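You operate a simulated robot arm through the tools that you are given. There is no shell and no other tool.

You run a simulated robot arm. Do the job below in one go: nothing can be reset, and whatever is moved stays where it is left.

TASK
Paste the square caps label on the stock box.
Fine: paste brushed on the marked square first, brush back, lid on the paste tin. Set down upright: brush. A coat counts when it lies all over at full strength: go over it till it gets no stronger.
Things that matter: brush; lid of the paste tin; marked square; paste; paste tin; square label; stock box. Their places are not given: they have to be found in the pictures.

It is judged by the outcome, as a careful person would: the job done as asked, and still so three seconds after it is handed in. It fails if anything else is knocked over, pushed out of place, dropped, spilled or broken. A push-on lid holds only when it is set on centred and level and pressed home; a screw cap is set on level and turned clockwise until tight.

THE ROBOT
A 7-joint arm with a two-finger parallel gripper, fixed in place. Base frame: the origin is at the foot of the arm, x ahead of it, y to its left, z up; the work surface is at about z = 80. Units: cm, degrees, N and s.
With the tool pointing down near the work surface it reaches from about 30 to 70 cm from the base axis. Its first joint turns from -66.0 to 66.0 degrees. Payload 1.57 kg.
The TCP is the grasp point between the finger pads, 3 cm short of the fingertips. In the tool frame z runs along the fingers and y along their closing line. The gripper opens to 11 cm. The fingers are 2.4 cm wide and 1.2 cm thick; the gripper's body (4.8 by 11.2 cm) begins 7.8 cm behind the TCP.
Orientation is that of the tool frame in the base frame, as a unit quaternion [x, y, z, w]. With the fingers straight down and closing along the base's y, the tool's x points along the base's -x, its y along +y and its z along -z.

THE INTERFACE
- The arm moves only by the tool step_arm. Its argument "deltas" is a list of rows, each an object (a shift or turn left out is 0, a gripper value left out holds the last) with "translation": the shift along the tool's x, y, z in cm, a list of three; "dr": the turn, a rotation vector about the tool's x, y, z in degrees, a list of three; "claw": the opening in per cent of the stroke, from 0 (shut) to 100 (fully open). In form: [{"translation": [dx, dy, dz], "dr": [rx, ry, rz], "claw": claw}, ...]. A call has 1 to 20 rows; each row is the pose to reach, as a shift and turn from the pose commanded when the call began, along the tool's axes at that moment. Rows are played at 5 a second. More than 5 cm and 8.6 degrees between two rows, or a gripper value outside its range, and nothing of the call is played. Where a pose cannot be reached the arm comes as near as it can. A force on the tool above 40 N (or 10 N above the force at the start of the call, whichever is more), or a blocked arm, ends the call early, and 0.2 s more pass. The fingers move at their own pace (about 10.8 cm/s each) and stop on an object; they squeeze with about 38 N. The grip force told is the motor's: it shows also when the fingers shut on nothing. Time passes only in rows, and 0.2 s behind the last, so rows that repeat a pose let the fingers close. The reply holds the time, the measured pose of the TCP, the force on the tool along the base axes, the opening and the grip force, in the units named above and with some noise, with the torque about the TCP (base axes, N m) and any sound that the robot's microphone picked up, and new pictures: "views" is both (left out), scene, wrist or none.
- Cameras (640 x 400 px; columns grow to the right, rows downward): "scene" is fixed at [15.5, -38.96, 140.91]; the picture's right is [0.77, -0.64, 0.00], its down [-0.37, -0.45, -0.81] and it looks along [0.52, 0.62, -0.58] (base axes); focal length 314 px, centre (320, 200). "wrist" rides on the gripper at [7, 1.6, -14.1] in the tool frame; the picture's right is [-0.23, 0.97, 0.00], its down [-0.86, -0.20, -0.48] and it looks along [-0.47, -0.11, 0.88] (tool axes); focal length 222 px, centre (320, 200).
- probe_pixels(camera, pixels): for up to 12 pixels [column, row] of the newest picture of that camera ("zoom" is the newest enlarged one), the place [x, y, z] in the base frame of the surface seen there, good to about 0.2 cm, but the place of the scene camera against the robot may be out by one fixed shift of up to 1.8 cm in any direction. The clock stands still meanwhile.
- inspect(camera, box): a new picture of the part [left, top, right, bottom] of that camera's present view, enlarged. The clock stands still meanwhile.
- job_done(): hands the job in; it is judged then, once.

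Open the gripper and draw the arm clear of the work before you hand the job in, unless the task says otherwise.

The tools are called as name(argument=value, ...) on one line, values as JSON. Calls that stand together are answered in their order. step_arm: Moves the arm, as the interface text tells. Its arguments: {"type":"object","properties":{"deltas":{"type":"array","items":{"type":"object","properties":{"translation":{"type":"array","items":{"type":"number"}},"dr":{"type":"array","items":{"type":"number"}},"claw":{"type":"number"}}}},"views":{"type":"string","enum":["both","scene","wrist","none"]}},"required":["deltas"]} The other tools are called the same way: probe_pixels (camera, pixels) gives the place of the surface under pixels of a picture; inspect (camera, box) takes an enlarged picture of a part of a camera's view; job_done () hands the job in.

At the start:

```text
t: 0.0
ee_pos: [36.3, 13.78, 112.91]
ee_rot: [0.0, 1.0, 0.001, 0.0]
wrist_force: [0.2, -0.2, 0.3]
torque: [0.03, 0.01, -0.01]
finger_gap: 11.01
grip_force: 0.1
```

scene: 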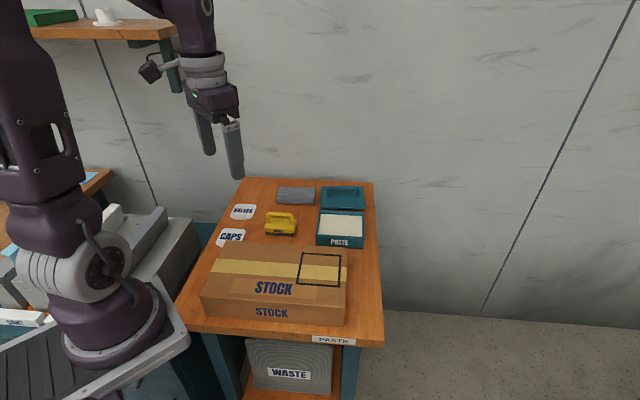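
wrist: 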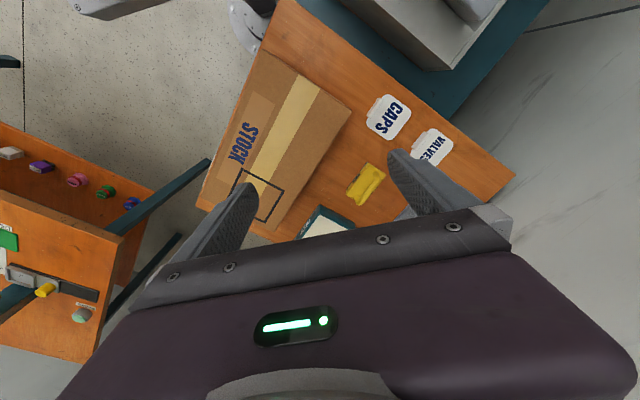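

The scene shows the stock box with a marked square near (320,268), a yellow brush at (280,223), the paste tin at (340,228), its lid at (343,197), and labels CAPS (231,237) and VALVES (243,211). I'll enlarge these areas for detail.

inspect(camera="scene", box=[180, 170, 400, 350])

inspect(camera="wrist", box=[190, 40, 520, 246])

probe_pixels(camera="scene", pixels=[[231, 237], [243, 211], [280, 217], [266, 230], [296, 230], [340, 225], [343, 197], [296, 195], [320, 268], [301, 254], [340, 255], [338, 286]])

probe_pixels(camera="wrist", pixels=[[384, 117], [432, 146], [366, 185], [325, 225], [255, 50], [350, 103], [246, 168], [284, 188], [268, 222], [245, 130], [200, 205], [512, 175]])

```text
2.22 times, centred on (290, 260) of scene
```

zoom: 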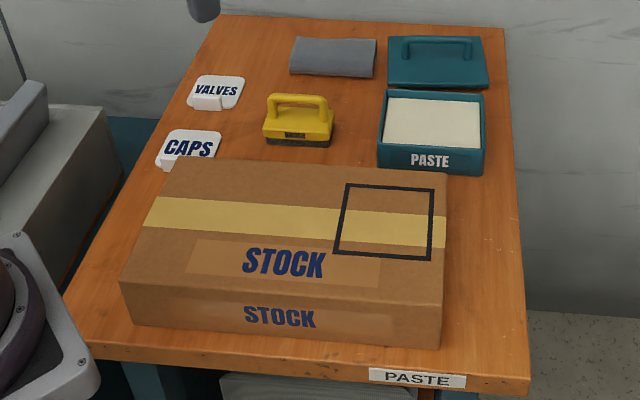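

```text
1.94 times, centred on (355, 143) of wrist
```

zoom: 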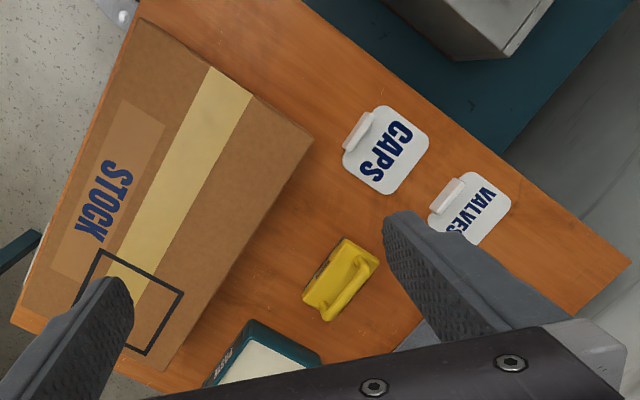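

```text
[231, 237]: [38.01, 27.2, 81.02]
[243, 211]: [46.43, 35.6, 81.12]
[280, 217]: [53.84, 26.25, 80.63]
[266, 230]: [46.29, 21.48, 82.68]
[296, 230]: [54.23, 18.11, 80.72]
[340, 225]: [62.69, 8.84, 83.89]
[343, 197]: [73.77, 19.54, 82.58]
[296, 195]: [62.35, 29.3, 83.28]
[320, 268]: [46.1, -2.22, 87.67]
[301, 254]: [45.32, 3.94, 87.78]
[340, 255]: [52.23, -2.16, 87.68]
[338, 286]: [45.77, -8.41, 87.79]
```

```text
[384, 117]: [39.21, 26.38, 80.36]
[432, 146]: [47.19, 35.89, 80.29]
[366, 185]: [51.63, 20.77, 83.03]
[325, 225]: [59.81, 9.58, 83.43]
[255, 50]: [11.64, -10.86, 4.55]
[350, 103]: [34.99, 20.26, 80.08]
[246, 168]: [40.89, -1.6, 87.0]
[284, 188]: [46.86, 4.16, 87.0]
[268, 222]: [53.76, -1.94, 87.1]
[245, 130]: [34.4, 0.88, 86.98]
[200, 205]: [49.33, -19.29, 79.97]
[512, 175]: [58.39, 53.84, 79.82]
```

The wrist and scene views disagree by about (1.2, 0, −0.8) cm; I'll trust the wrist. I'll move ahead at height to look at the tin, lid and brush from above.

step_arm(deltas=[{"translation": [-4, 0.5, 0]}, {"translation": [-8, 1, 0]}, {"translation": [-12, 2, 0]}, {"translation": [-15, 3, 0]}, {"translation": [-15, 3, 0]}], views="both")

```text
t: 1.2
ee_pos: [51.62, 16.92, 113.0]
ee_rot: [0.0, 1.0, 0.0, -0.001]
wrist_force: [0.6, 0.3, 0.1]
torque: [0.0, -0.02, 0.02]
finger_gap: 11.0
grip_force: 0.1
```

scene: 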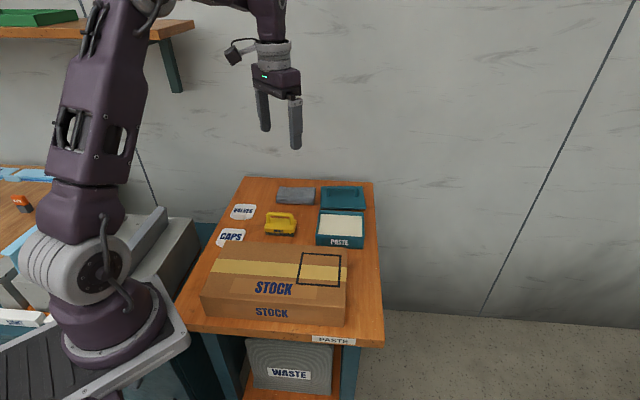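
wrist: 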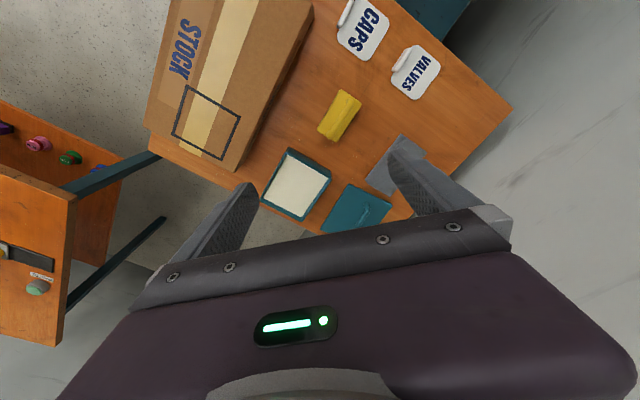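

The wrist view now shows the brush (340,115), tin (296,184), lid (357,207), cloth (395,160), labels and square. I'll enlarge and probe.

inspect(camera="wrist", box=[240, 80, 420, 240])

probe_pixels(camera="wrist", pixels=[[290, 149], [331, 176], [303, 222], [262, 196], [297, 186], [350, 182], [391, 203], [340, 91], [362, 103], [338, 141], [318, 128], [340, 115]])

probe_pixels(camera="wrist", pixels=[[187, 86], [240, 119], [226, 159], [173, 134], [349, 1], [366, 16], [389, 30], [358, 60], [346, 12], [336, 36], [402, 57], [418, 70]])

```text
2.50 times, centred on (330, 160) of wrist
```

zoom: 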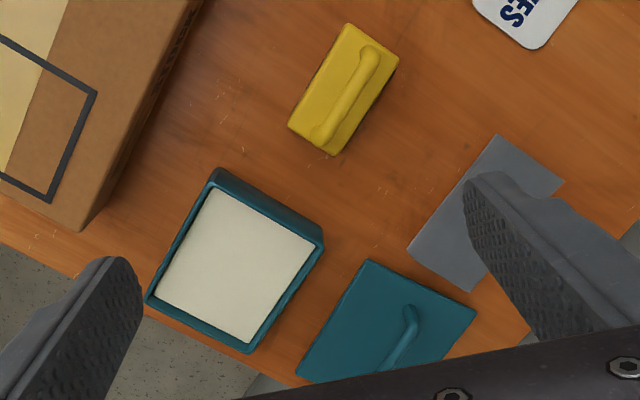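

```text
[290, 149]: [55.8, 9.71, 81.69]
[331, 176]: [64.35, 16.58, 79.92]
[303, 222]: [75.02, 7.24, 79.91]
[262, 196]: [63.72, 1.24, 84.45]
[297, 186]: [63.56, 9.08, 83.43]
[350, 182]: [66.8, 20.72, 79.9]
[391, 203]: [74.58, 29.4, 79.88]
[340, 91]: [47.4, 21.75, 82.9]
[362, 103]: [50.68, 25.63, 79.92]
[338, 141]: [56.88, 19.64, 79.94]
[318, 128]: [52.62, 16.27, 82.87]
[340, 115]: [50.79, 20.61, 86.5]
```

```text
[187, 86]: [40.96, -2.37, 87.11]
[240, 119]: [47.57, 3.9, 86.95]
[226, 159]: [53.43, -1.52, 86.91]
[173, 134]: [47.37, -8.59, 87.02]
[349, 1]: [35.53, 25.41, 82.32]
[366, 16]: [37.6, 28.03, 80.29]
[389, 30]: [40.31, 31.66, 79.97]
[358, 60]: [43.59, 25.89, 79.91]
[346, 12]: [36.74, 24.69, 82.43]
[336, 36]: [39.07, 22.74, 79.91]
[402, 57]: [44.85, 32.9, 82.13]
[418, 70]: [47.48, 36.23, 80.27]
```

The objects all lie turned by about 45° against the base. I'll turn the tool 45° clockwise so that its closing line crosses the brush handle, and come lower above the brush for a closer look.

step_arm(deltas=[{"translation": [0.1, 0.6, 2], "dr": [0, 0, 7.5]}, {"translation": [0.2, 1.2, 4], "dr": [0, 0, 15]}, {"translation": [0.3, 1.8, 6], "dr": [0, 0, 22.5]}, {"translation": [0.4, 2.4, 8], "dr": [0, 0, 30]}, {"translation": [0.5, 3, 10], "dr": [0, 0, 37.5]}, {"translation": [0.6, 3.6, 13], "dr": [0, 0, 45]}, {"translation": [0.6, 3.6, 13], "dr": [0, 0, 45]}], views="both")

```text
t: 2.8
ee_pos: [50.97, 20.35, 100.05]
ee_rot: [0.384, 0.923, 0.0, 0.0]
wrist_force: [0.6, 0.6, -0.3]
torque: [0.0, -0.01, 0.03]
finger_gap: 10.99
grip_force: 0.1
```

scene: 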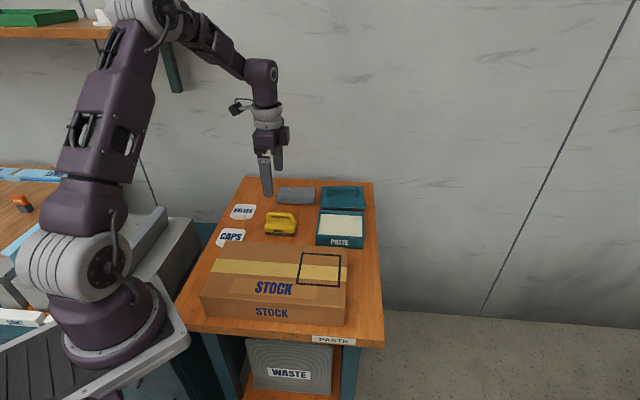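
wrist: 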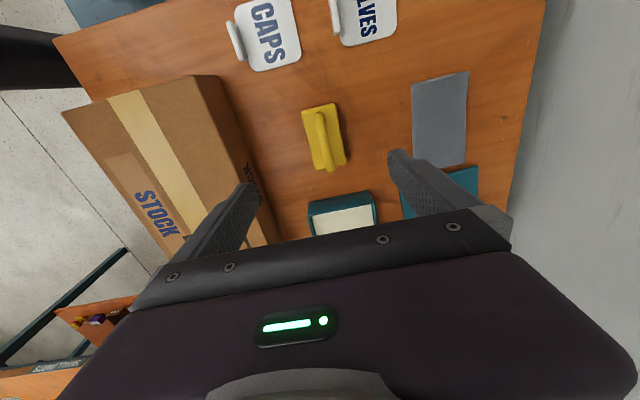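

The view is now lined up with the table; the brush is at (323,137). I'll enlarge it and probe the brush, the tab of the CAPS label (237,42) and the lid.

inspect(camera="wrist", box=[270, 80, 380, 190])

probe_pixels(camera="wrist", pixels=[[303, 108], [336, 103], [346, 164], [313, 168], [319, 113], [323, 132], [326, 150], [330, 168], [308, 150], [338, 140]])

probe_pixels(camera="wrist", pixels=[[231, 22], [240, 60], [236, 40], [292, 1], [301, 60], [252, 72], [270, 40], [246, 10]])

inspect(camera="wrist", box=[200, 0, 360, 100])

```text
3.64 times, centred on (325, 135) of wrist
```

zoom: 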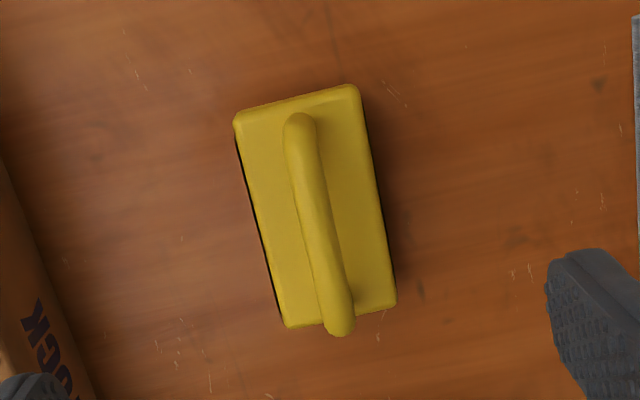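

```text
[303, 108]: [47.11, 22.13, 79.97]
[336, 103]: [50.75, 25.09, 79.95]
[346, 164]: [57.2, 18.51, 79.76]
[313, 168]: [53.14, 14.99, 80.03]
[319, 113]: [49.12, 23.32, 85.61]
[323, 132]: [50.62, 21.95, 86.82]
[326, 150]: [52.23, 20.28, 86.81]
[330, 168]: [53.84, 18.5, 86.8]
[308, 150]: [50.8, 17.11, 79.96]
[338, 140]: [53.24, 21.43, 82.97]
```

```text
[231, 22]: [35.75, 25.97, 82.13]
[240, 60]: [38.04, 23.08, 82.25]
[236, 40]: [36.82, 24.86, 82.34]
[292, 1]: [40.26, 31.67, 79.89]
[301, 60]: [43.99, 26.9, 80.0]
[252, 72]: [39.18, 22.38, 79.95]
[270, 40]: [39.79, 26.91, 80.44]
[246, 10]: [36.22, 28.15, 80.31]
```

```text
4.00 times, centred on (280, 50) of wrist
```

zoom: 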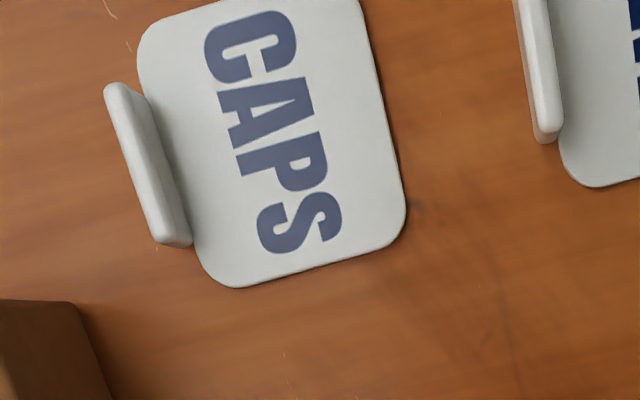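

The handle runs through (49.1,23.3) to (53.8,18.5) with its top at z≈86.8, centre about (51.45,20.75), and the body's top is at z≈83. I'll narrow the gripper to about 4.4 cm and come down to just above the handle for a check.

step_arm(deltas=[{"translation": [-0.05, 0.62, 3], "dr": [0, 0, 1.5], "claw": 40}, {"translation": [-0.05, 0.62, 6], "dr": [0, 0, 1.5], "claw": 40}, {"translation": [-0.05, 0.62, 9], "dr": [0, 0, 1.5], "claw": 40}, {"translation": [-0.05, 0.62, 9], "dr": [0, 0, 1.5], "claw": 40}], views="both")

```text
t: 3.8
ee_pos: [51.23, 20.78, 91.06]
ee_rot: [0.395, 0.919, 0.001, 0.0]
wrist_force: [0.3, 0.1, 0.2]
torque: [0.0, -0.01, 0.01]
finger_gap: 4.39
grip_force: 0.1
```

scene: 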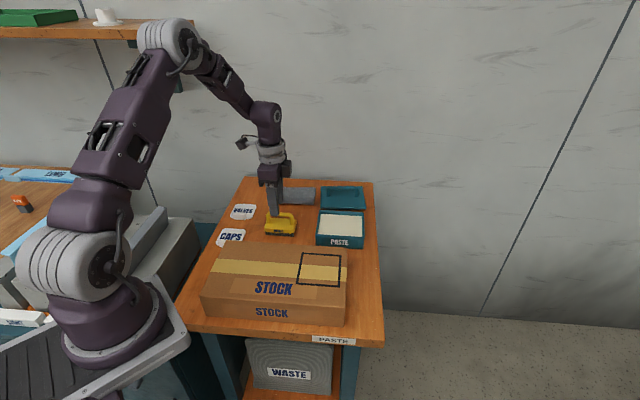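
wrist: 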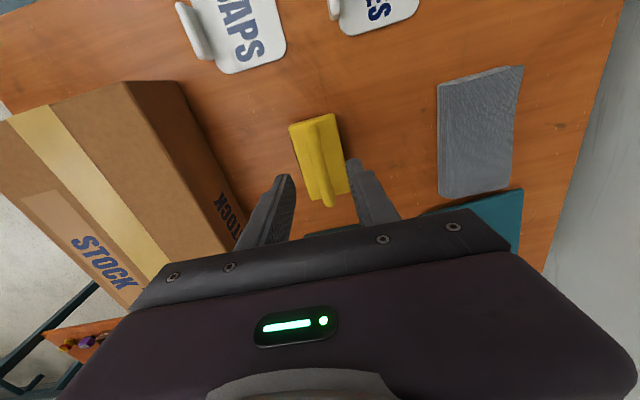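

The handle lies between the fingertips near (323,160). I'll probe it to fine-tune the centre.

inspect(camera="wrist", box=[260, 100, 400, 220])

probe_pixels(camera="wrist", pixels=[[314, 122], [318, 140], [321, 155], [325, 175], [329, 195], [330, 204], [300, 150], [340, 150], [290, 127], [334, 115], [347, 190]])

```text
3.33 times, centred on (330, 160) of wrist
```

zoom: 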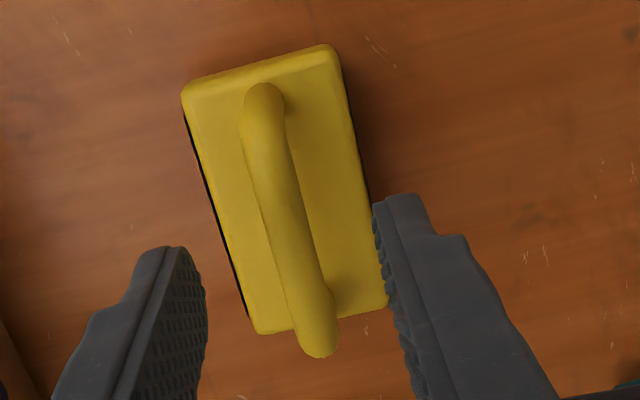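

```text
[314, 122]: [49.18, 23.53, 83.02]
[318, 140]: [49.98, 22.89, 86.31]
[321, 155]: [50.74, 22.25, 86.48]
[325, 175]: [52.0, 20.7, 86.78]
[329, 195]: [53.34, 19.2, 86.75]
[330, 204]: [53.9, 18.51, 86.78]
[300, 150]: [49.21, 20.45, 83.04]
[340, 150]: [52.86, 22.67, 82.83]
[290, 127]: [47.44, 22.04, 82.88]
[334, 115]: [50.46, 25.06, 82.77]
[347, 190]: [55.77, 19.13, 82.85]
```

Handle line is about −48°, centre (51.6,20.75). I'll nudge by that, turn 1.5° more, go down to TCP z≈86.4 and close.

step_arm(deltas=[{"translation": [-0.28, 0.2, 2.3], "dr": [0, 0, 1.5], "claw": 40}, {"translation": [-0.28, 0.2, 4.6], "dr": [0, 0, 1.5], "claw": 40}, {"translation": [-0.28, 0.2, 4.6], "dr": [0, 0, 1.5], "claw": 40}, {"translation": [-0.28, 0.2, 4.6], "dr": [0, 0, 1.5], "claw": 0}, {"translation": [-0.28, 0.2, 4.6], "dr": [0, 0, 1.5], "claw": 0}, {"translation": [-0.28, 0.2, 4.6], "dr": [0, 0, 1.5], "claw": 0}], views="both")

```text
t: 5.2
ee_pos: [51.5, 20.86, 86.34]
ee_rot: [0.407, 0.913, 0.0, 0.0]
wrist_force: [-0.4, -0.6, 0.6]
torque: [-0.01, 0.03, 0.01]
finger_gap: 1.09
grip_force: 28.4
```

scene: 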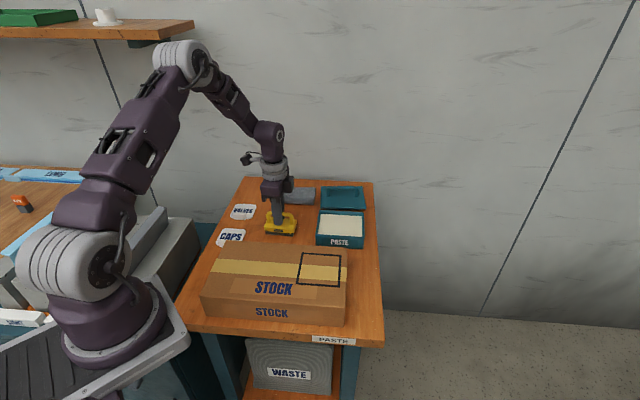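
wrist: 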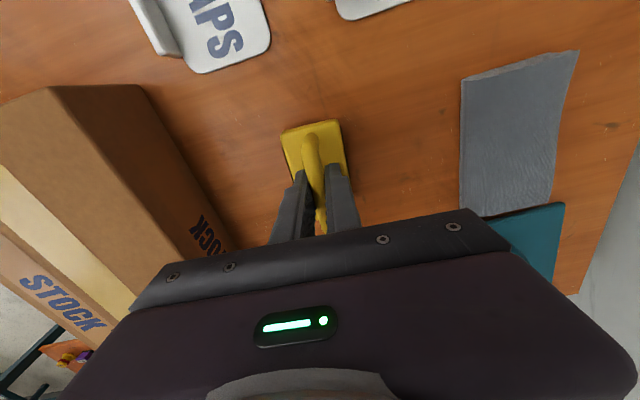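

The brush is gripped (gap 1.09 cm, 28 N). I'll lift straight up 16 cm and look.

step_arm(deltas=[{"translation": [0, 0, -1.5]}, {"translation": [0, 0, -4]}, {"translation": [0, 0, -8]}, {"translation": [0, 0, -12]}, {"translation": [0, 0, -16]}, {"translation": [0, 0, -16]}], views="both")

```text
t: 6.6
ee_pos: [51.55, 20.41, 102.33]
ee_rot: [0.406, 0.914, 0.0, 0.0]
wrist_force: [-0.7, -0.2, -1.3]
torque: [-0.01, 0.01, 0.01]
finger_gap: 1.12
grip_force: 28.8
```

scene: 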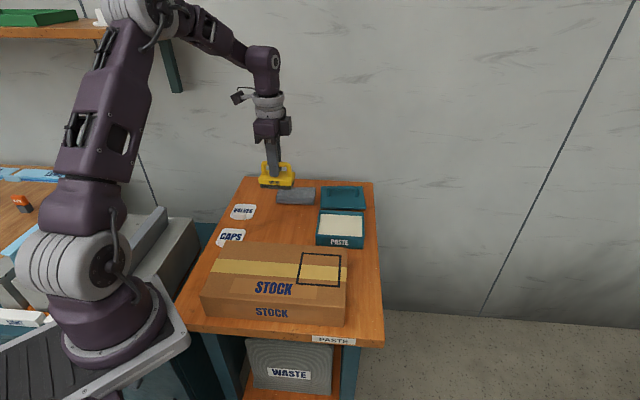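
wrist: 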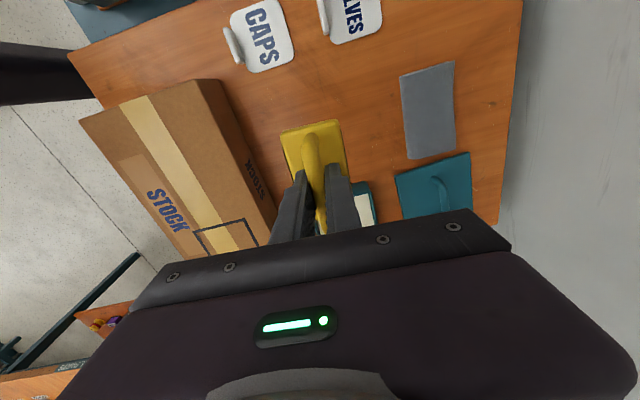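

The lid is well seen now at (433,185), handle at (440,188). I'll probe the lid and the tin corners.

probe_pixels(camera="wrist", pixels=[[396, 175], [469, 152], [472, 208], [405, 218], [434, 177], [438, 185], [443, 200], [420, 190], [456, 180]])

inspect(camera="wrist", box=[380, 130, 500, 230])

inspect(camera="scene", box=[290, 170, 390, 260])

```text
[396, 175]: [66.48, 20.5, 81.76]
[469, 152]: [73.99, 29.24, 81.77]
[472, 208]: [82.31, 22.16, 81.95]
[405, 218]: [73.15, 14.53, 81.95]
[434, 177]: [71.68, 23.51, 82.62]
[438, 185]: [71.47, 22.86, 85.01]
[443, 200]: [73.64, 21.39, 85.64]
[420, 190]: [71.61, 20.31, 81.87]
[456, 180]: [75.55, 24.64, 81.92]
```

```text
4.00 times, centred on (440, 180) of wrist
```

zoom: 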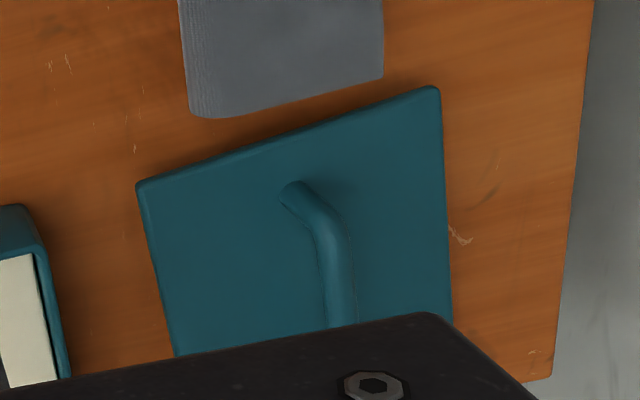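

```text
4.44 times, centred on (340, 215) of scene
```

zoom: 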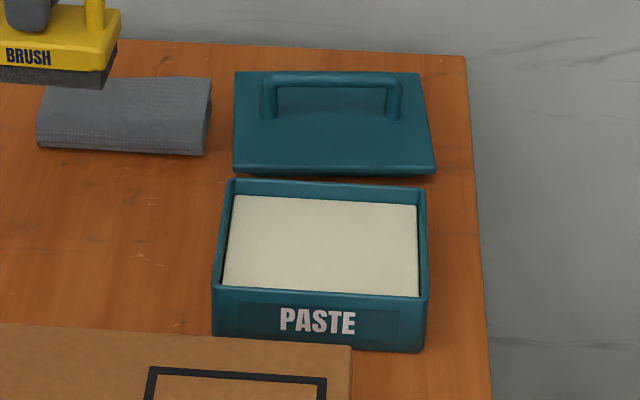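

I'll probe the lid and tin in the enlarged scene picture, to combine with wrist readings via the fixed shift.

probe_pixels(camera="zoom", pixels=[[238, 76], [420, 76], [430, 160], [238, 165], [272, 80], [330, 78], [390, 82], [231, 182], [424, 190], [422, 299], [217, 290], [325, 245]])

probe_pixels(camera="scene", pixels=[[302, 255], [340, 256], [336, 285], [298, 282], [210, 250], [345, 250], [275, 300], [330, 340]])

```text
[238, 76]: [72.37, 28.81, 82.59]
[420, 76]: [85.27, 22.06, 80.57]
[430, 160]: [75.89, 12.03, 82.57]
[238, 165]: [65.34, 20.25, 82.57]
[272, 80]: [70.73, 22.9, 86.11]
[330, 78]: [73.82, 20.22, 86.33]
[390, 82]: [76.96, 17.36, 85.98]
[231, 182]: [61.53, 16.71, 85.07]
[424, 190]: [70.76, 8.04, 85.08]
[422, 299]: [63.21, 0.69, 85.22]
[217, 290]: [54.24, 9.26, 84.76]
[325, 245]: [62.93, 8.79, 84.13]
```

```text
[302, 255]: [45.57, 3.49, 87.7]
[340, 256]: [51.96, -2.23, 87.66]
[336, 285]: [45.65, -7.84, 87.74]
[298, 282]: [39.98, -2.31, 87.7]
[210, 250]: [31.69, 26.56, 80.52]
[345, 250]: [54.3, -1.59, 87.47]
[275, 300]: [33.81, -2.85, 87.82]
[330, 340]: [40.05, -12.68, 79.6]
```

With the fixed shift (about +1.4, +0.2, −0.7) the tin's rim is centred at about (63.8, 8.9), rim z≈84.4, paste z≈83.4, sides at −43.5°. I'll carry the brush over the tin at TCP z≈95, turning back 4°.

step_arm(deltas=[{"translation": [-4.2, 0.3, 0], "dr": [0, 0, -1]}, {"translation": [-8.4, 0.7, 0], "dr": [0, 0, -2]}, {"translation": [-12.6, 1.0, 2], "dr": [0, 0, -3]}, {"translation": [-16.75, 1.4, 4], "dr": [0, 0, -4]}, {"translation": [-16.75, 1.4, 7], "dr": [0, 0, -4]}, {"translation": [-16.75, 1.4, 7], "dr": [0, 0, -4]}], views="both")

```text
t: 8.0
ee_pos: [63.97, 8.94, 95.32]
ee_rot: [0.374, 0.927, 0.0, 0.001]
wrist_force: [0.8, 0.6, -0.4]
torque: [0.0, 0.01, 0.0]
finger_gap: 1.08
grip_force: 28.9
```

scene: 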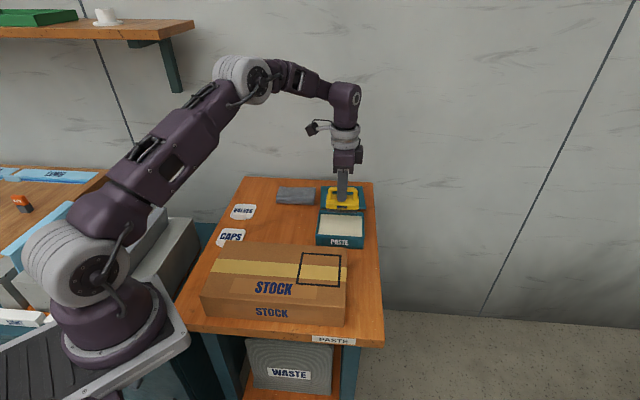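
wrist: 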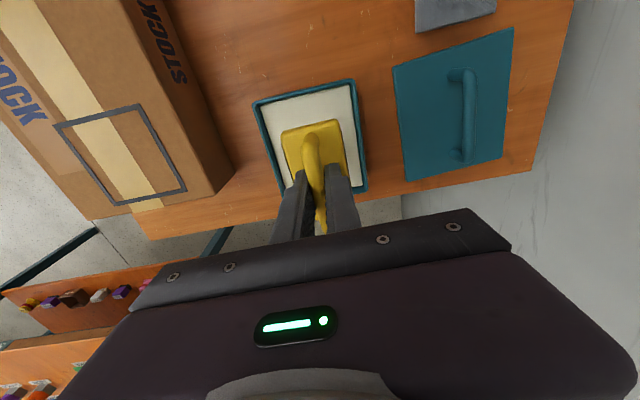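

This view shows tin, lid and square together. I'll probe the rim corners, the lid corners and handle, and the square's corners.

probe_pixels(camera="wrist", pixels=[[253, 103], [352, 80], [368, 189], [275, 140], [345, 105], [355, 180], [270, 180]])

probe_pixels(camera="wrist", pixels=[[394, 66], [513, 28], [502, 158], [408, 180], [456, 74], [468, 80], [468, 110], [465, 150], [459, 160], [430, 120], [490, 100]])

probe_pixels(camera="wrist", pixels=[[55, 124], [134, 104], [185, 189], [108, 204], [118, 152], [119, 2], [232, 172], [205, 198]])

inspect(camera="wrist", box=[230, 20, 530, 210])

```text
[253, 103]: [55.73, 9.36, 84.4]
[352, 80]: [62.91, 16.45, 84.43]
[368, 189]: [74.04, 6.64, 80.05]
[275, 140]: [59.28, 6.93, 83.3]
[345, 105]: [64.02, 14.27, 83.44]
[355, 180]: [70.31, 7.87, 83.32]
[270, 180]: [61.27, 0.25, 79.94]
```

```text
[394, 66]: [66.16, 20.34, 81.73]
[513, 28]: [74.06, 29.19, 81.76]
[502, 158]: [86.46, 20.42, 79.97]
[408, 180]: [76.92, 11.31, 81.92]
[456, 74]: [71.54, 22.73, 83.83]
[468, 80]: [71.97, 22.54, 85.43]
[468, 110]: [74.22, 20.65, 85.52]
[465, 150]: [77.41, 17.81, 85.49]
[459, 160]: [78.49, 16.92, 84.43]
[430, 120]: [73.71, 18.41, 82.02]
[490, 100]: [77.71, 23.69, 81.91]
```

```text
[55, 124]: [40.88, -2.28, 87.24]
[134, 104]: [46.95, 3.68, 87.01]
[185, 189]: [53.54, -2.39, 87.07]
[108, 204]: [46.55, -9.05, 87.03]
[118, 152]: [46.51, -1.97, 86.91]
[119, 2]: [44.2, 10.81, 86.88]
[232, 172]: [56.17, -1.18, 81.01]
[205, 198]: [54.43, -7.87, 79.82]
```

```text
2.11 times, centred on (380, 115) of wrist
```

zoom: 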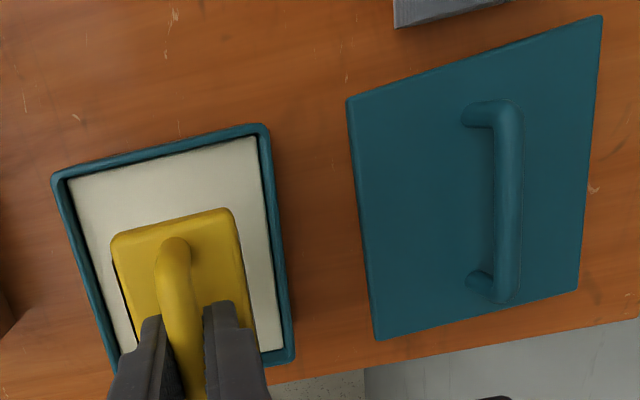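

The tin rim is centred near (63.8, 8.75) and the brush hangs over it well inside. I'll lower the brush onto the paste (pad 6.3 cm below the TCP, paste z≈83.4).

step_arm(deltas=[{"translation": [0, 0, 2]}, {"translation": [0, 0, 4]}, {"translation": [0, 0, 5]}, {"translation": [0, 0, 5.4]}, {"translation": [0, 0, 5.4]}], views="both")

```text
t: 9.2
ee_pos: [63.72, 9.14, 89.93]
ee_rot: [0.375, 0.927, 0.0, 0.0]
wrist_force: [-0.6, 0.6, -1.6]
torque: [0.03, 0.0, -0.01]
finger_gap: 1.05
grip_force: 28.6
```

scene: 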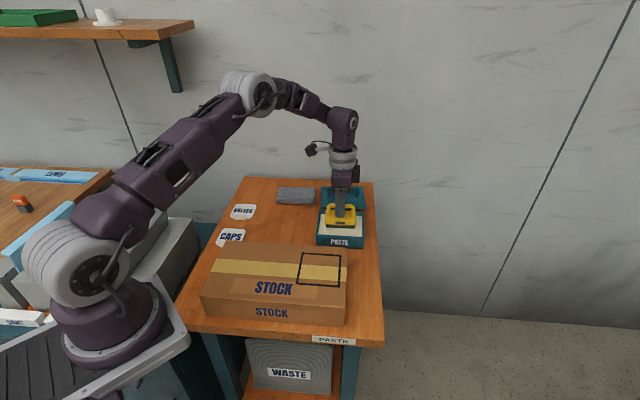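
wrist: 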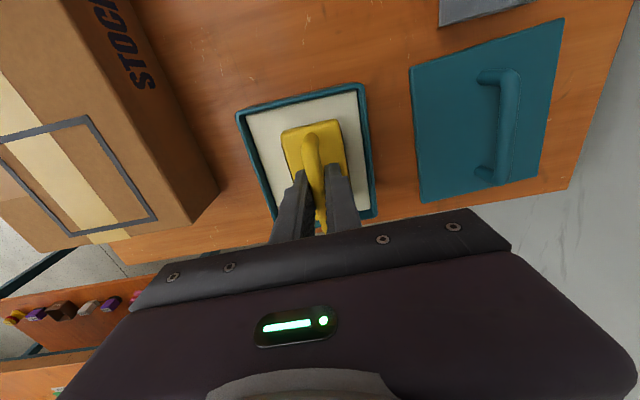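

No contact yet (z force about that of the brush's weight). I'll lower in small steps.

step_arm(deltas=[{"translation": [0, 0, 0.2]}, {"translation": [0, 0, 0.4]}, {"translation": [0, 0, 0.4]}], views="none")

inspect(camera="scene", box=[300, 180, 380, 250])

```text
t: 10.0
ee_pos: [63.88, 9.26, 89.69]
ee_rot: [0.374, 0.927, 0.0, 0.002]
wrist_force: [-4.7, -1.4, 15.7]
torque: [0.2, 0.22, 0.03]
finger_gap: 1.07
grip_force: 28.5
```

```text
5.71 times, centred on (340, 215) of scene
```

zoom: 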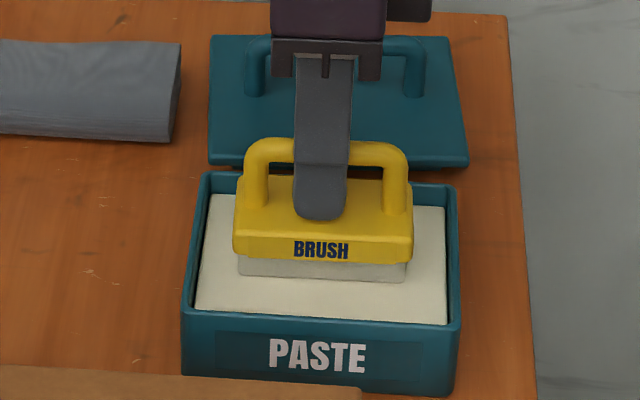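

The pad touches the paste (15.7 N) and looks coated. I'll lift clear of the rim and carry the brush across, high over the box, to the centre of the square (47.15, −2.25).

step_arm(deltas=[{"translation": [0, 0, -1]}, {"translation": [0, 0, -4.5]}, {"translation": [0, 0, -8.5]}, {"translation": [0.8, -4, -9.5]}, {"translation": [1.6, -8, -9.5]}, {"translation": [2.4, -12, -9.5]}, {"translation": [3.2, -16, -9.5]}, {"translation": [4.1, -19.8, -9.5]}, {"translation": [4.1, -19.8, -9.5]}], views="both")

```text
t: 12.0
ee_pos: [47.01, -2.28, 99.17]
ee_rot: [0.374, 0.927, 0.0, 0.0]
wrist_force: [-0.6, -0.5, -1.5]
torque: [0.03, 0.0, 0.0]
finger_gap: 1.11
grip_force: 29.1
```

scene: 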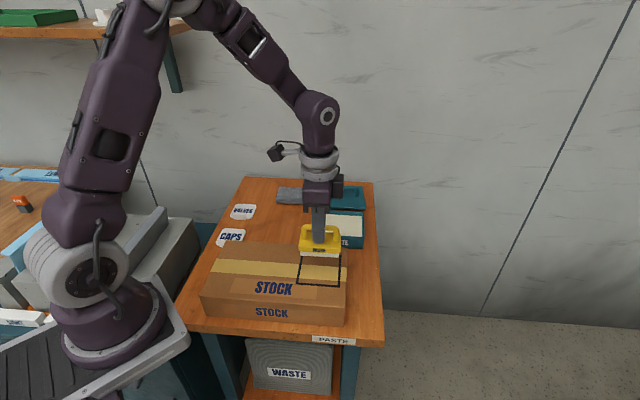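
wrist: 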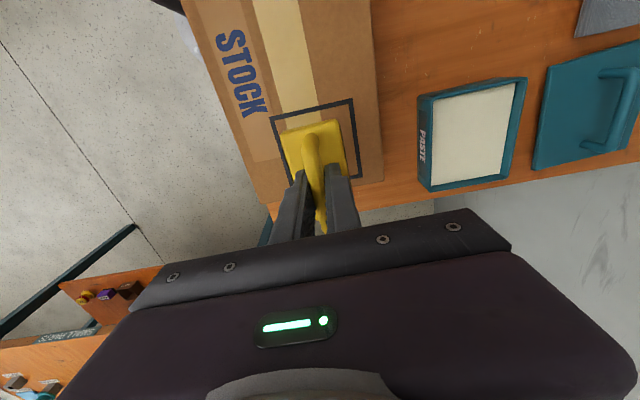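

The brush hangs above the square. I'll check the visible corners of the square once more.

inspect(camera="wrist", box=[250, 80, 400, 220])

probe_pixels(camera="wrist", pixels=[[271, 117], [353, 98], [383, 178], [310, 110], [289, 180], [330, 60]])

```text
2.86 times, centred on (325, 150) of wrist
```

zoom: 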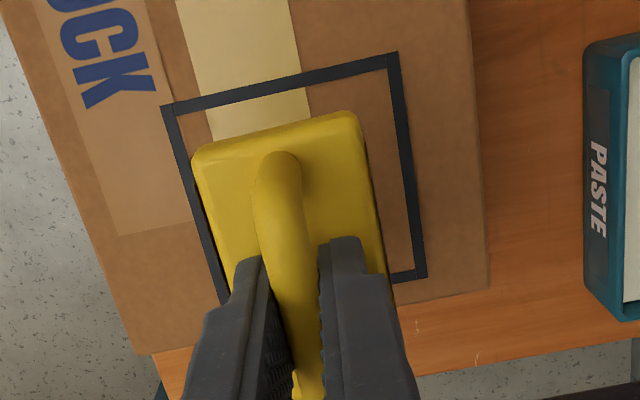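

```text
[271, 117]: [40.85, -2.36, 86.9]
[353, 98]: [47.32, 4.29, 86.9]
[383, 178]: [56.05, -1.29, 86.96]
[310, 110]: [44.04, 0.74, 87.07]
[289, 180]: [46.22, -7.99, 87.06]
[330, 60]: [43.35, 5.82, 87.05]
```

The square's corners give centre (47.25,−2.2) and outer side about 9.2 cm. I'll lower the brush at its left half (2.4 cm along −tool y) in small steps until light contact.

step_arm(deltas=[{"translation": [0.6, -2.4, 3]}, {"translation": [0.6, -2.4, 5]}, {"translation": [0.6, -2.4, 5.6]}, {"translation": [0.6, -2.4, 5.8]}, {"translation": [0.6, -2.4, 5.9]}, {"translation": [0.6, -2.4, 5.9]}], views="both")

```text
t: 13.4
ee_pos: [44.97, -3.47, 93.29]
ee_rot: [0.375, 0.927, 0.0, 0.0]
wrist_force: [-7.3, 0.3, 26.8]
torque: [0.03, 0.04, -0.06]
finger_gap: 1.11
grip_force: 28.4
```

scene: 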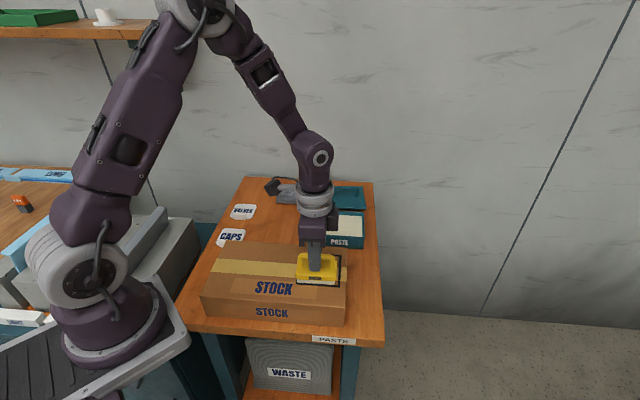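
wrist: 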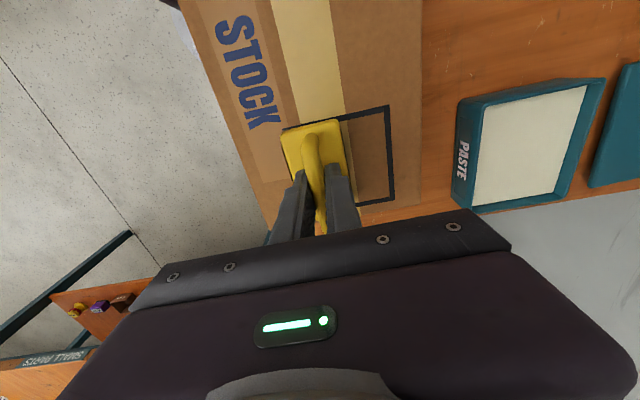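

Contact is too firm (27 N). I'll ease up by 0.3 cm and make a first stroke along the tool's −x and then sideways, watching the force.

step_arm(deltas=[{"translation": [0, 0, -0.3]}, {"translation": [-0.6, 0, -0.3]}, {"translation": [-1.2, 0, -0.3]}, {"translation": [-0.6, 0, -0.3]}, {"translation": [0, 0, -0.3]}, {"translation": [0, 0.8, -0.3]}, {"translation": [0, 1.6, -0.3]}, {"translation": [0, 2.4, -0.3]}, {"translation": [0, 3.2, -0.3]}, {"translation": [0, 4.0, -0.3]}, {"translation": [0, 4.8, -0.3]}], views="both")

```text
t: 15.8
ee_pos: [48.36, -0.07, 93.61]
ee_rot: [0.374, 0.927, 0.0, 0.001]
wrist_force: [0.5, -0.3, -1.3]
torque: [-0.01, -0.03, 0.01]
finger_gap: 1.09
grip_force: 28.8
```

scene: 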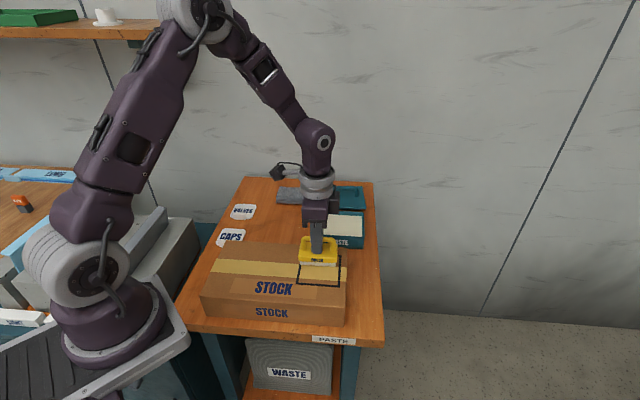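
wrist: 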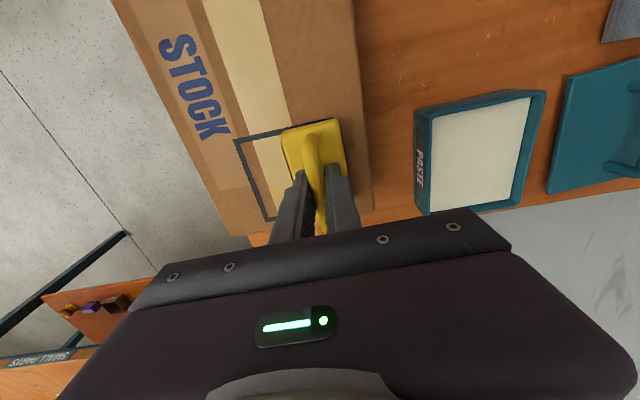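

Now there's no contact (−1.3 N). I'll lower again by 0.1–0.15 cm in this spot and read the force; also look at the surface.

step_arm(deltas=[{"translation": [0, 0, 0.08]}, {"translation": [0, 0, 0.14]}, {"translation": [0, 0, 0.14]}], views="none")

inspect(camera="wrist", box=[220, 90, 380, 240])

inspect(camera="scene", box=[280, 230, 360, 300])

```text
t: 16.6
ee_pos: [48.43, 0.04, 93.3]
ee_rot: [0.374, 0.927, 0.0, 0.0]
wrist_force: [0.5, -0.2, -1.1]
torque: [0.01, 0.0, 0.01]
finger_gap: 1.08
grip_force: 28.7
```

```text
2.67 times, centred on (300, 165) of wrist
```

zoom: 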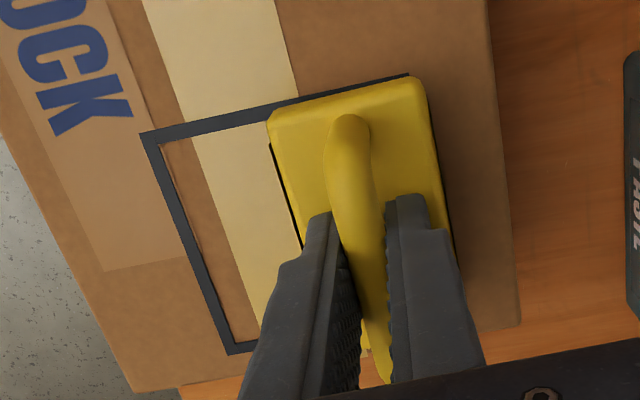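

```text
5.71 times, centred on (320, 265) of scene
```

zoom: 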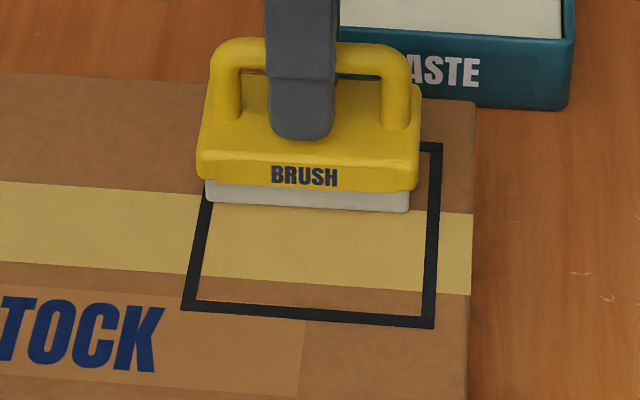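

No contact yet and no visible paste yet. I'll lower a bit more.

step_arm(deltas=[{"translation": [0, 0, 0.05]}, {"translation": [0, 0, 0.1]}, {"translation": [0, 0, 0.1]}], views="none")

```text
t: 17.4
ee_pos: [48.49, -0.1, 93.36]
ee_rot: [0.375, 0.927, 0.001, 0.001]
wrist_force: [-1.4, -0.1, -0.8]
torque: [0.01, 0.0, 0.01]
finger_gap: 1.07
grip_force: 28.6
```

Still no load; I'll keep lowering by tenths.

step_arm(deltas=[{"translation": [0, 0, 0.05]}, {"translation": [0, 0, 0.1]}, {"translation": [0, 0, 0.1]}], views="none")

inspect(camera="scene", box=[280, 230, 360, 300])

```text
t: 18.2
ee_pos: [48.39, -0.01, 93.3]
ee_rot: [0.374, 0.927, 0.0, 0.001]
wrist_force: [-2.7, 0.5, 20.7]
torque: [0.06, 0.04, 0.01]
finger_gap: 1.09
grip_force: 28.3
```

```text
5.71 times, centred on (320, 265) of scene
```

zoom: 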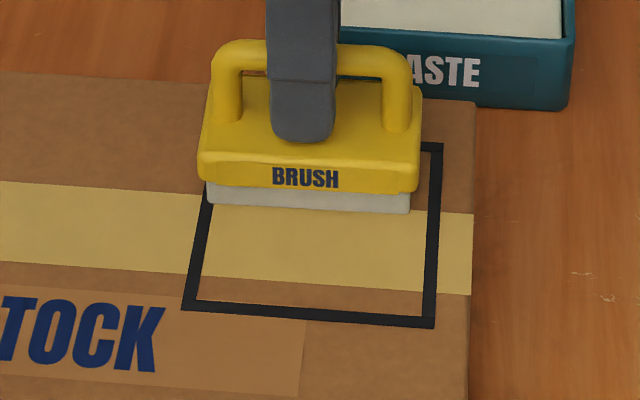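

Contact is stiff: about 21 N within 0.1 cm. I'll ease up 0.05 cm and stroke along x and then sweep over to the left half, and read the force.

step_arm(deltas=[{"translation": [0, 0, -0.05]}, {"translation": [-0.6, 0, -0.05]}, {"translation": [-1.2, 0, -0.05]}, {"translation": [-0.6, 0, -0.05]}, {"translation": [0, 0, -0.05]}, {"translation": [0, -0.8, -0.05]}, {"translation": [0, -1.6, -0.05]}, {"translation": [0, -2.4, -0.05]}], views="both")

inspect(camera="scene", box=[280, 230, 360, 300])

```text
t: 20.0
ee_pos: [46.85, -1.72, 93.18]
ee_rot: [0.374, 0.928, 0.001, 0.001]
wrist_force: [3.7, 4.3, 11.7]
torque: [0.13, 0.11, -0.08]
finger_gap: 1.09
grip_force: 28.6
```

scene: 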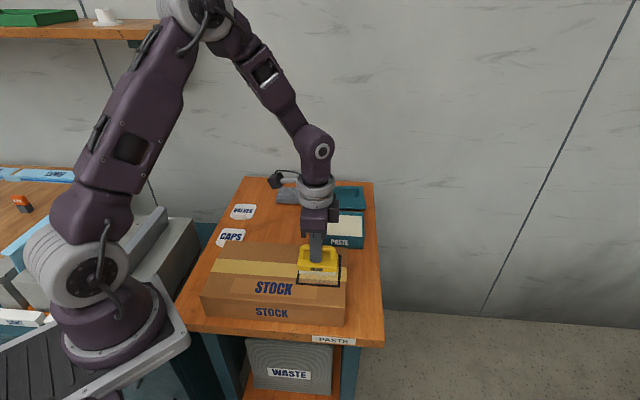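
wrist: 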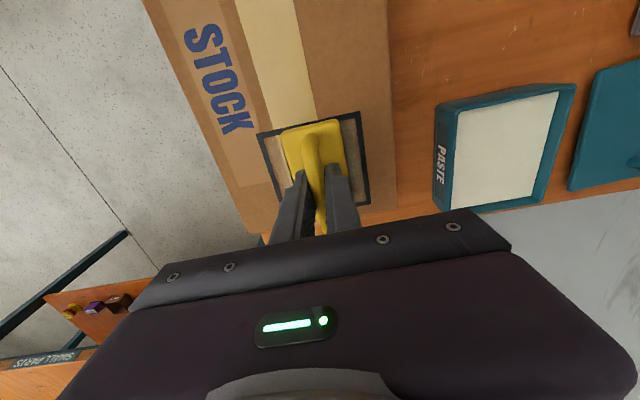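

```text
5.71 times, centred on (320, 265) of scene
```

zoom: 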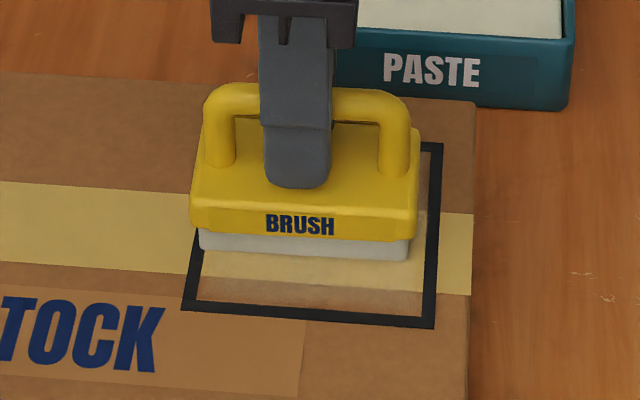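

Paste is appearing inside the frame at about 12 N contact. I'll go on sweeping over the whole square: left, across at the other x offset, right and back.

step_arm(deltas=[{"translation": [0, -0.9, 0]}, {"translation": [0, -1.8, 0]}, {"translation": [0, -2.5, 0]}, {"translation": [-0.7, -2.5, 0]}, {"translation": [-1.4, -2.5, 0]}, {"translation": [-1.4, -1.6, 0]}, {"translation": [-1.4, -0.7, 0]}, {"translation": [-1.4, 0.2, 0]}, {"translation": [-1.4, 1.1, 0]}, {"translation": [-1.4, 2.0, 0]}, {"translation": [-1.4, 2.6, 0]}, {"translation": [-0.7, 2.6, 0]}, {"translation": [0, 2.6, 0]}, {"translation": [0, 1.7, 0]}, {"translation": [0, 0.8, 0]}, {"translation": [0, 0, 0]}], views="both")

inspect(camera="scene", box=[280, 230, 360, 300])

```text
t: 23.4
ee_pos: [46.64, -1.76, 93.26]
ee_rot: [0.374, 0.927, 0.0, 0.001]
wrist_force: [5.0, 4.2, 14.8]
torque: [0.0, -0.04, 0.0]
finger_gap: 1.07
grip_force: 29.1
```

scene: 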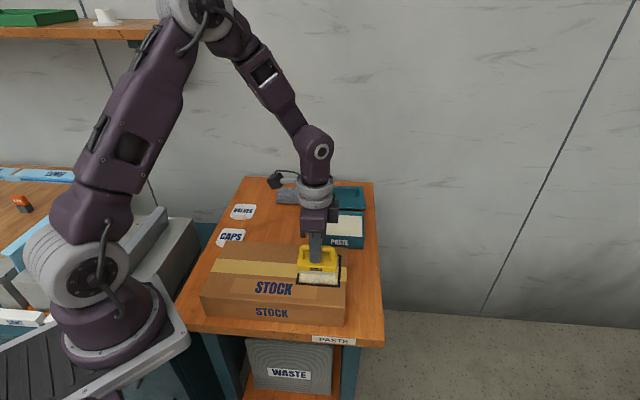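
wrist: 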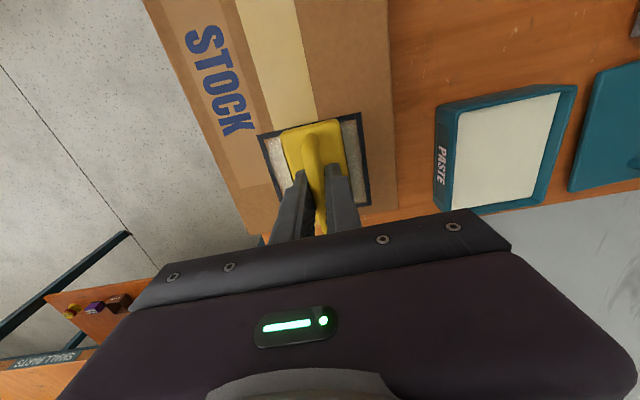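

```text
5.71 times, centred on (320, 265) of scene
```

zoom: 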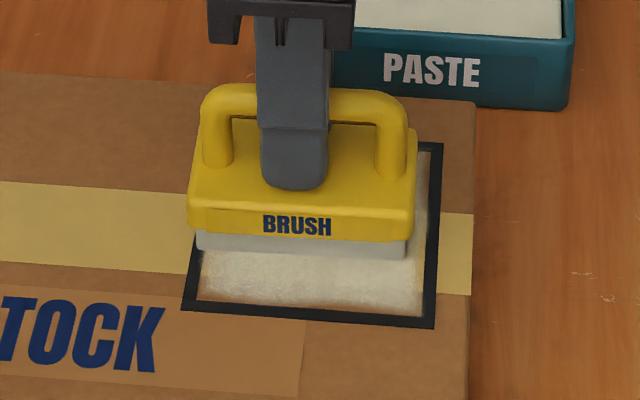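

The coat grows; it's weaker near the frame's edges. I'll go round again with a slightly wider range, including the four corners.

step_arm(deltas=[{"translation": [0.3, -1, 0]}, {"translation": [0.4, -2, 0]}, {"translation": [0.4, -2.9, 0]}, {"translation": [-0.3, -2.9, 0]}, {"translation": [-1.0, -2.9, 0]}, {"translation": [-1.9, -2.9, 0]}, {"translation": [-1.9, -2.0, 0]}, {"translation": [-1.9, -1.0, 0]}, {"translation": [-1.9, 0, 0]}, {"translation": [-1.9, 1, 0]}, {"translation": [-1.9, 2.0, 0]}, {"translation": [-1.9, 2.9, 0]}, {"translation": [-1.0, 2.9, 0]}, {"translation": [-0.3, 2.9, 0]}, {"translation": [0.4, 2.9, 0]}, {"translation": [0.4, 2, 0]}, {"translation": [0.4, 1, 0]}, {"translation": [0.4, 0, 0]}], views="both")

inspect(camera="scene", box=[280, 230, 360, 300])

```text
t: 27.2
ee_pos: [46.3, -1.29, 93.25]
ee_rot: [0.375, 0.927, 0.0, 0.0]
wrist_force: [-0.8, 0.2, -1.5]
torque: [-0.01, 0.03, 0.01]
finger_gap: 1.07
grip_force: 28.2
```

scene: 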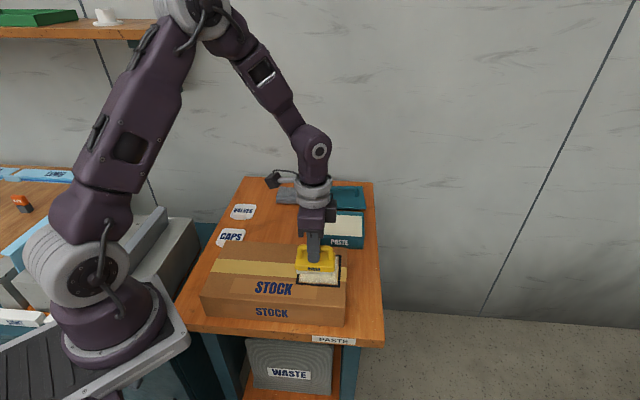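
wrist: 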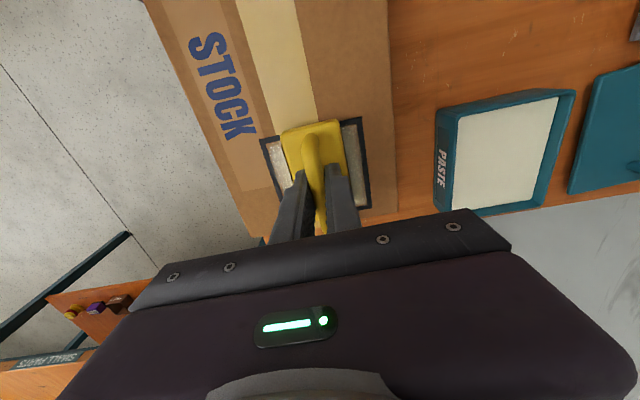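

```text
5.71 times, centred on (320, 265) of scene
```

zoom: 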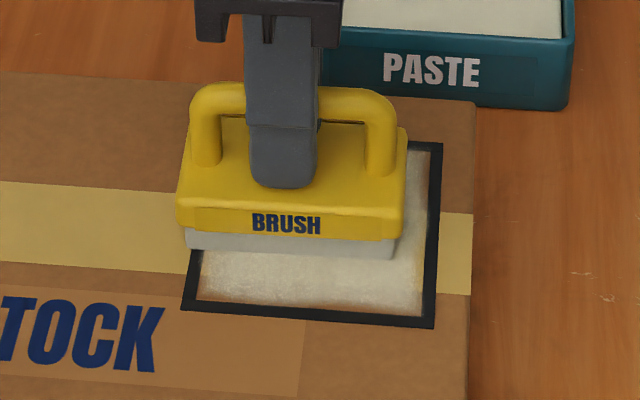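

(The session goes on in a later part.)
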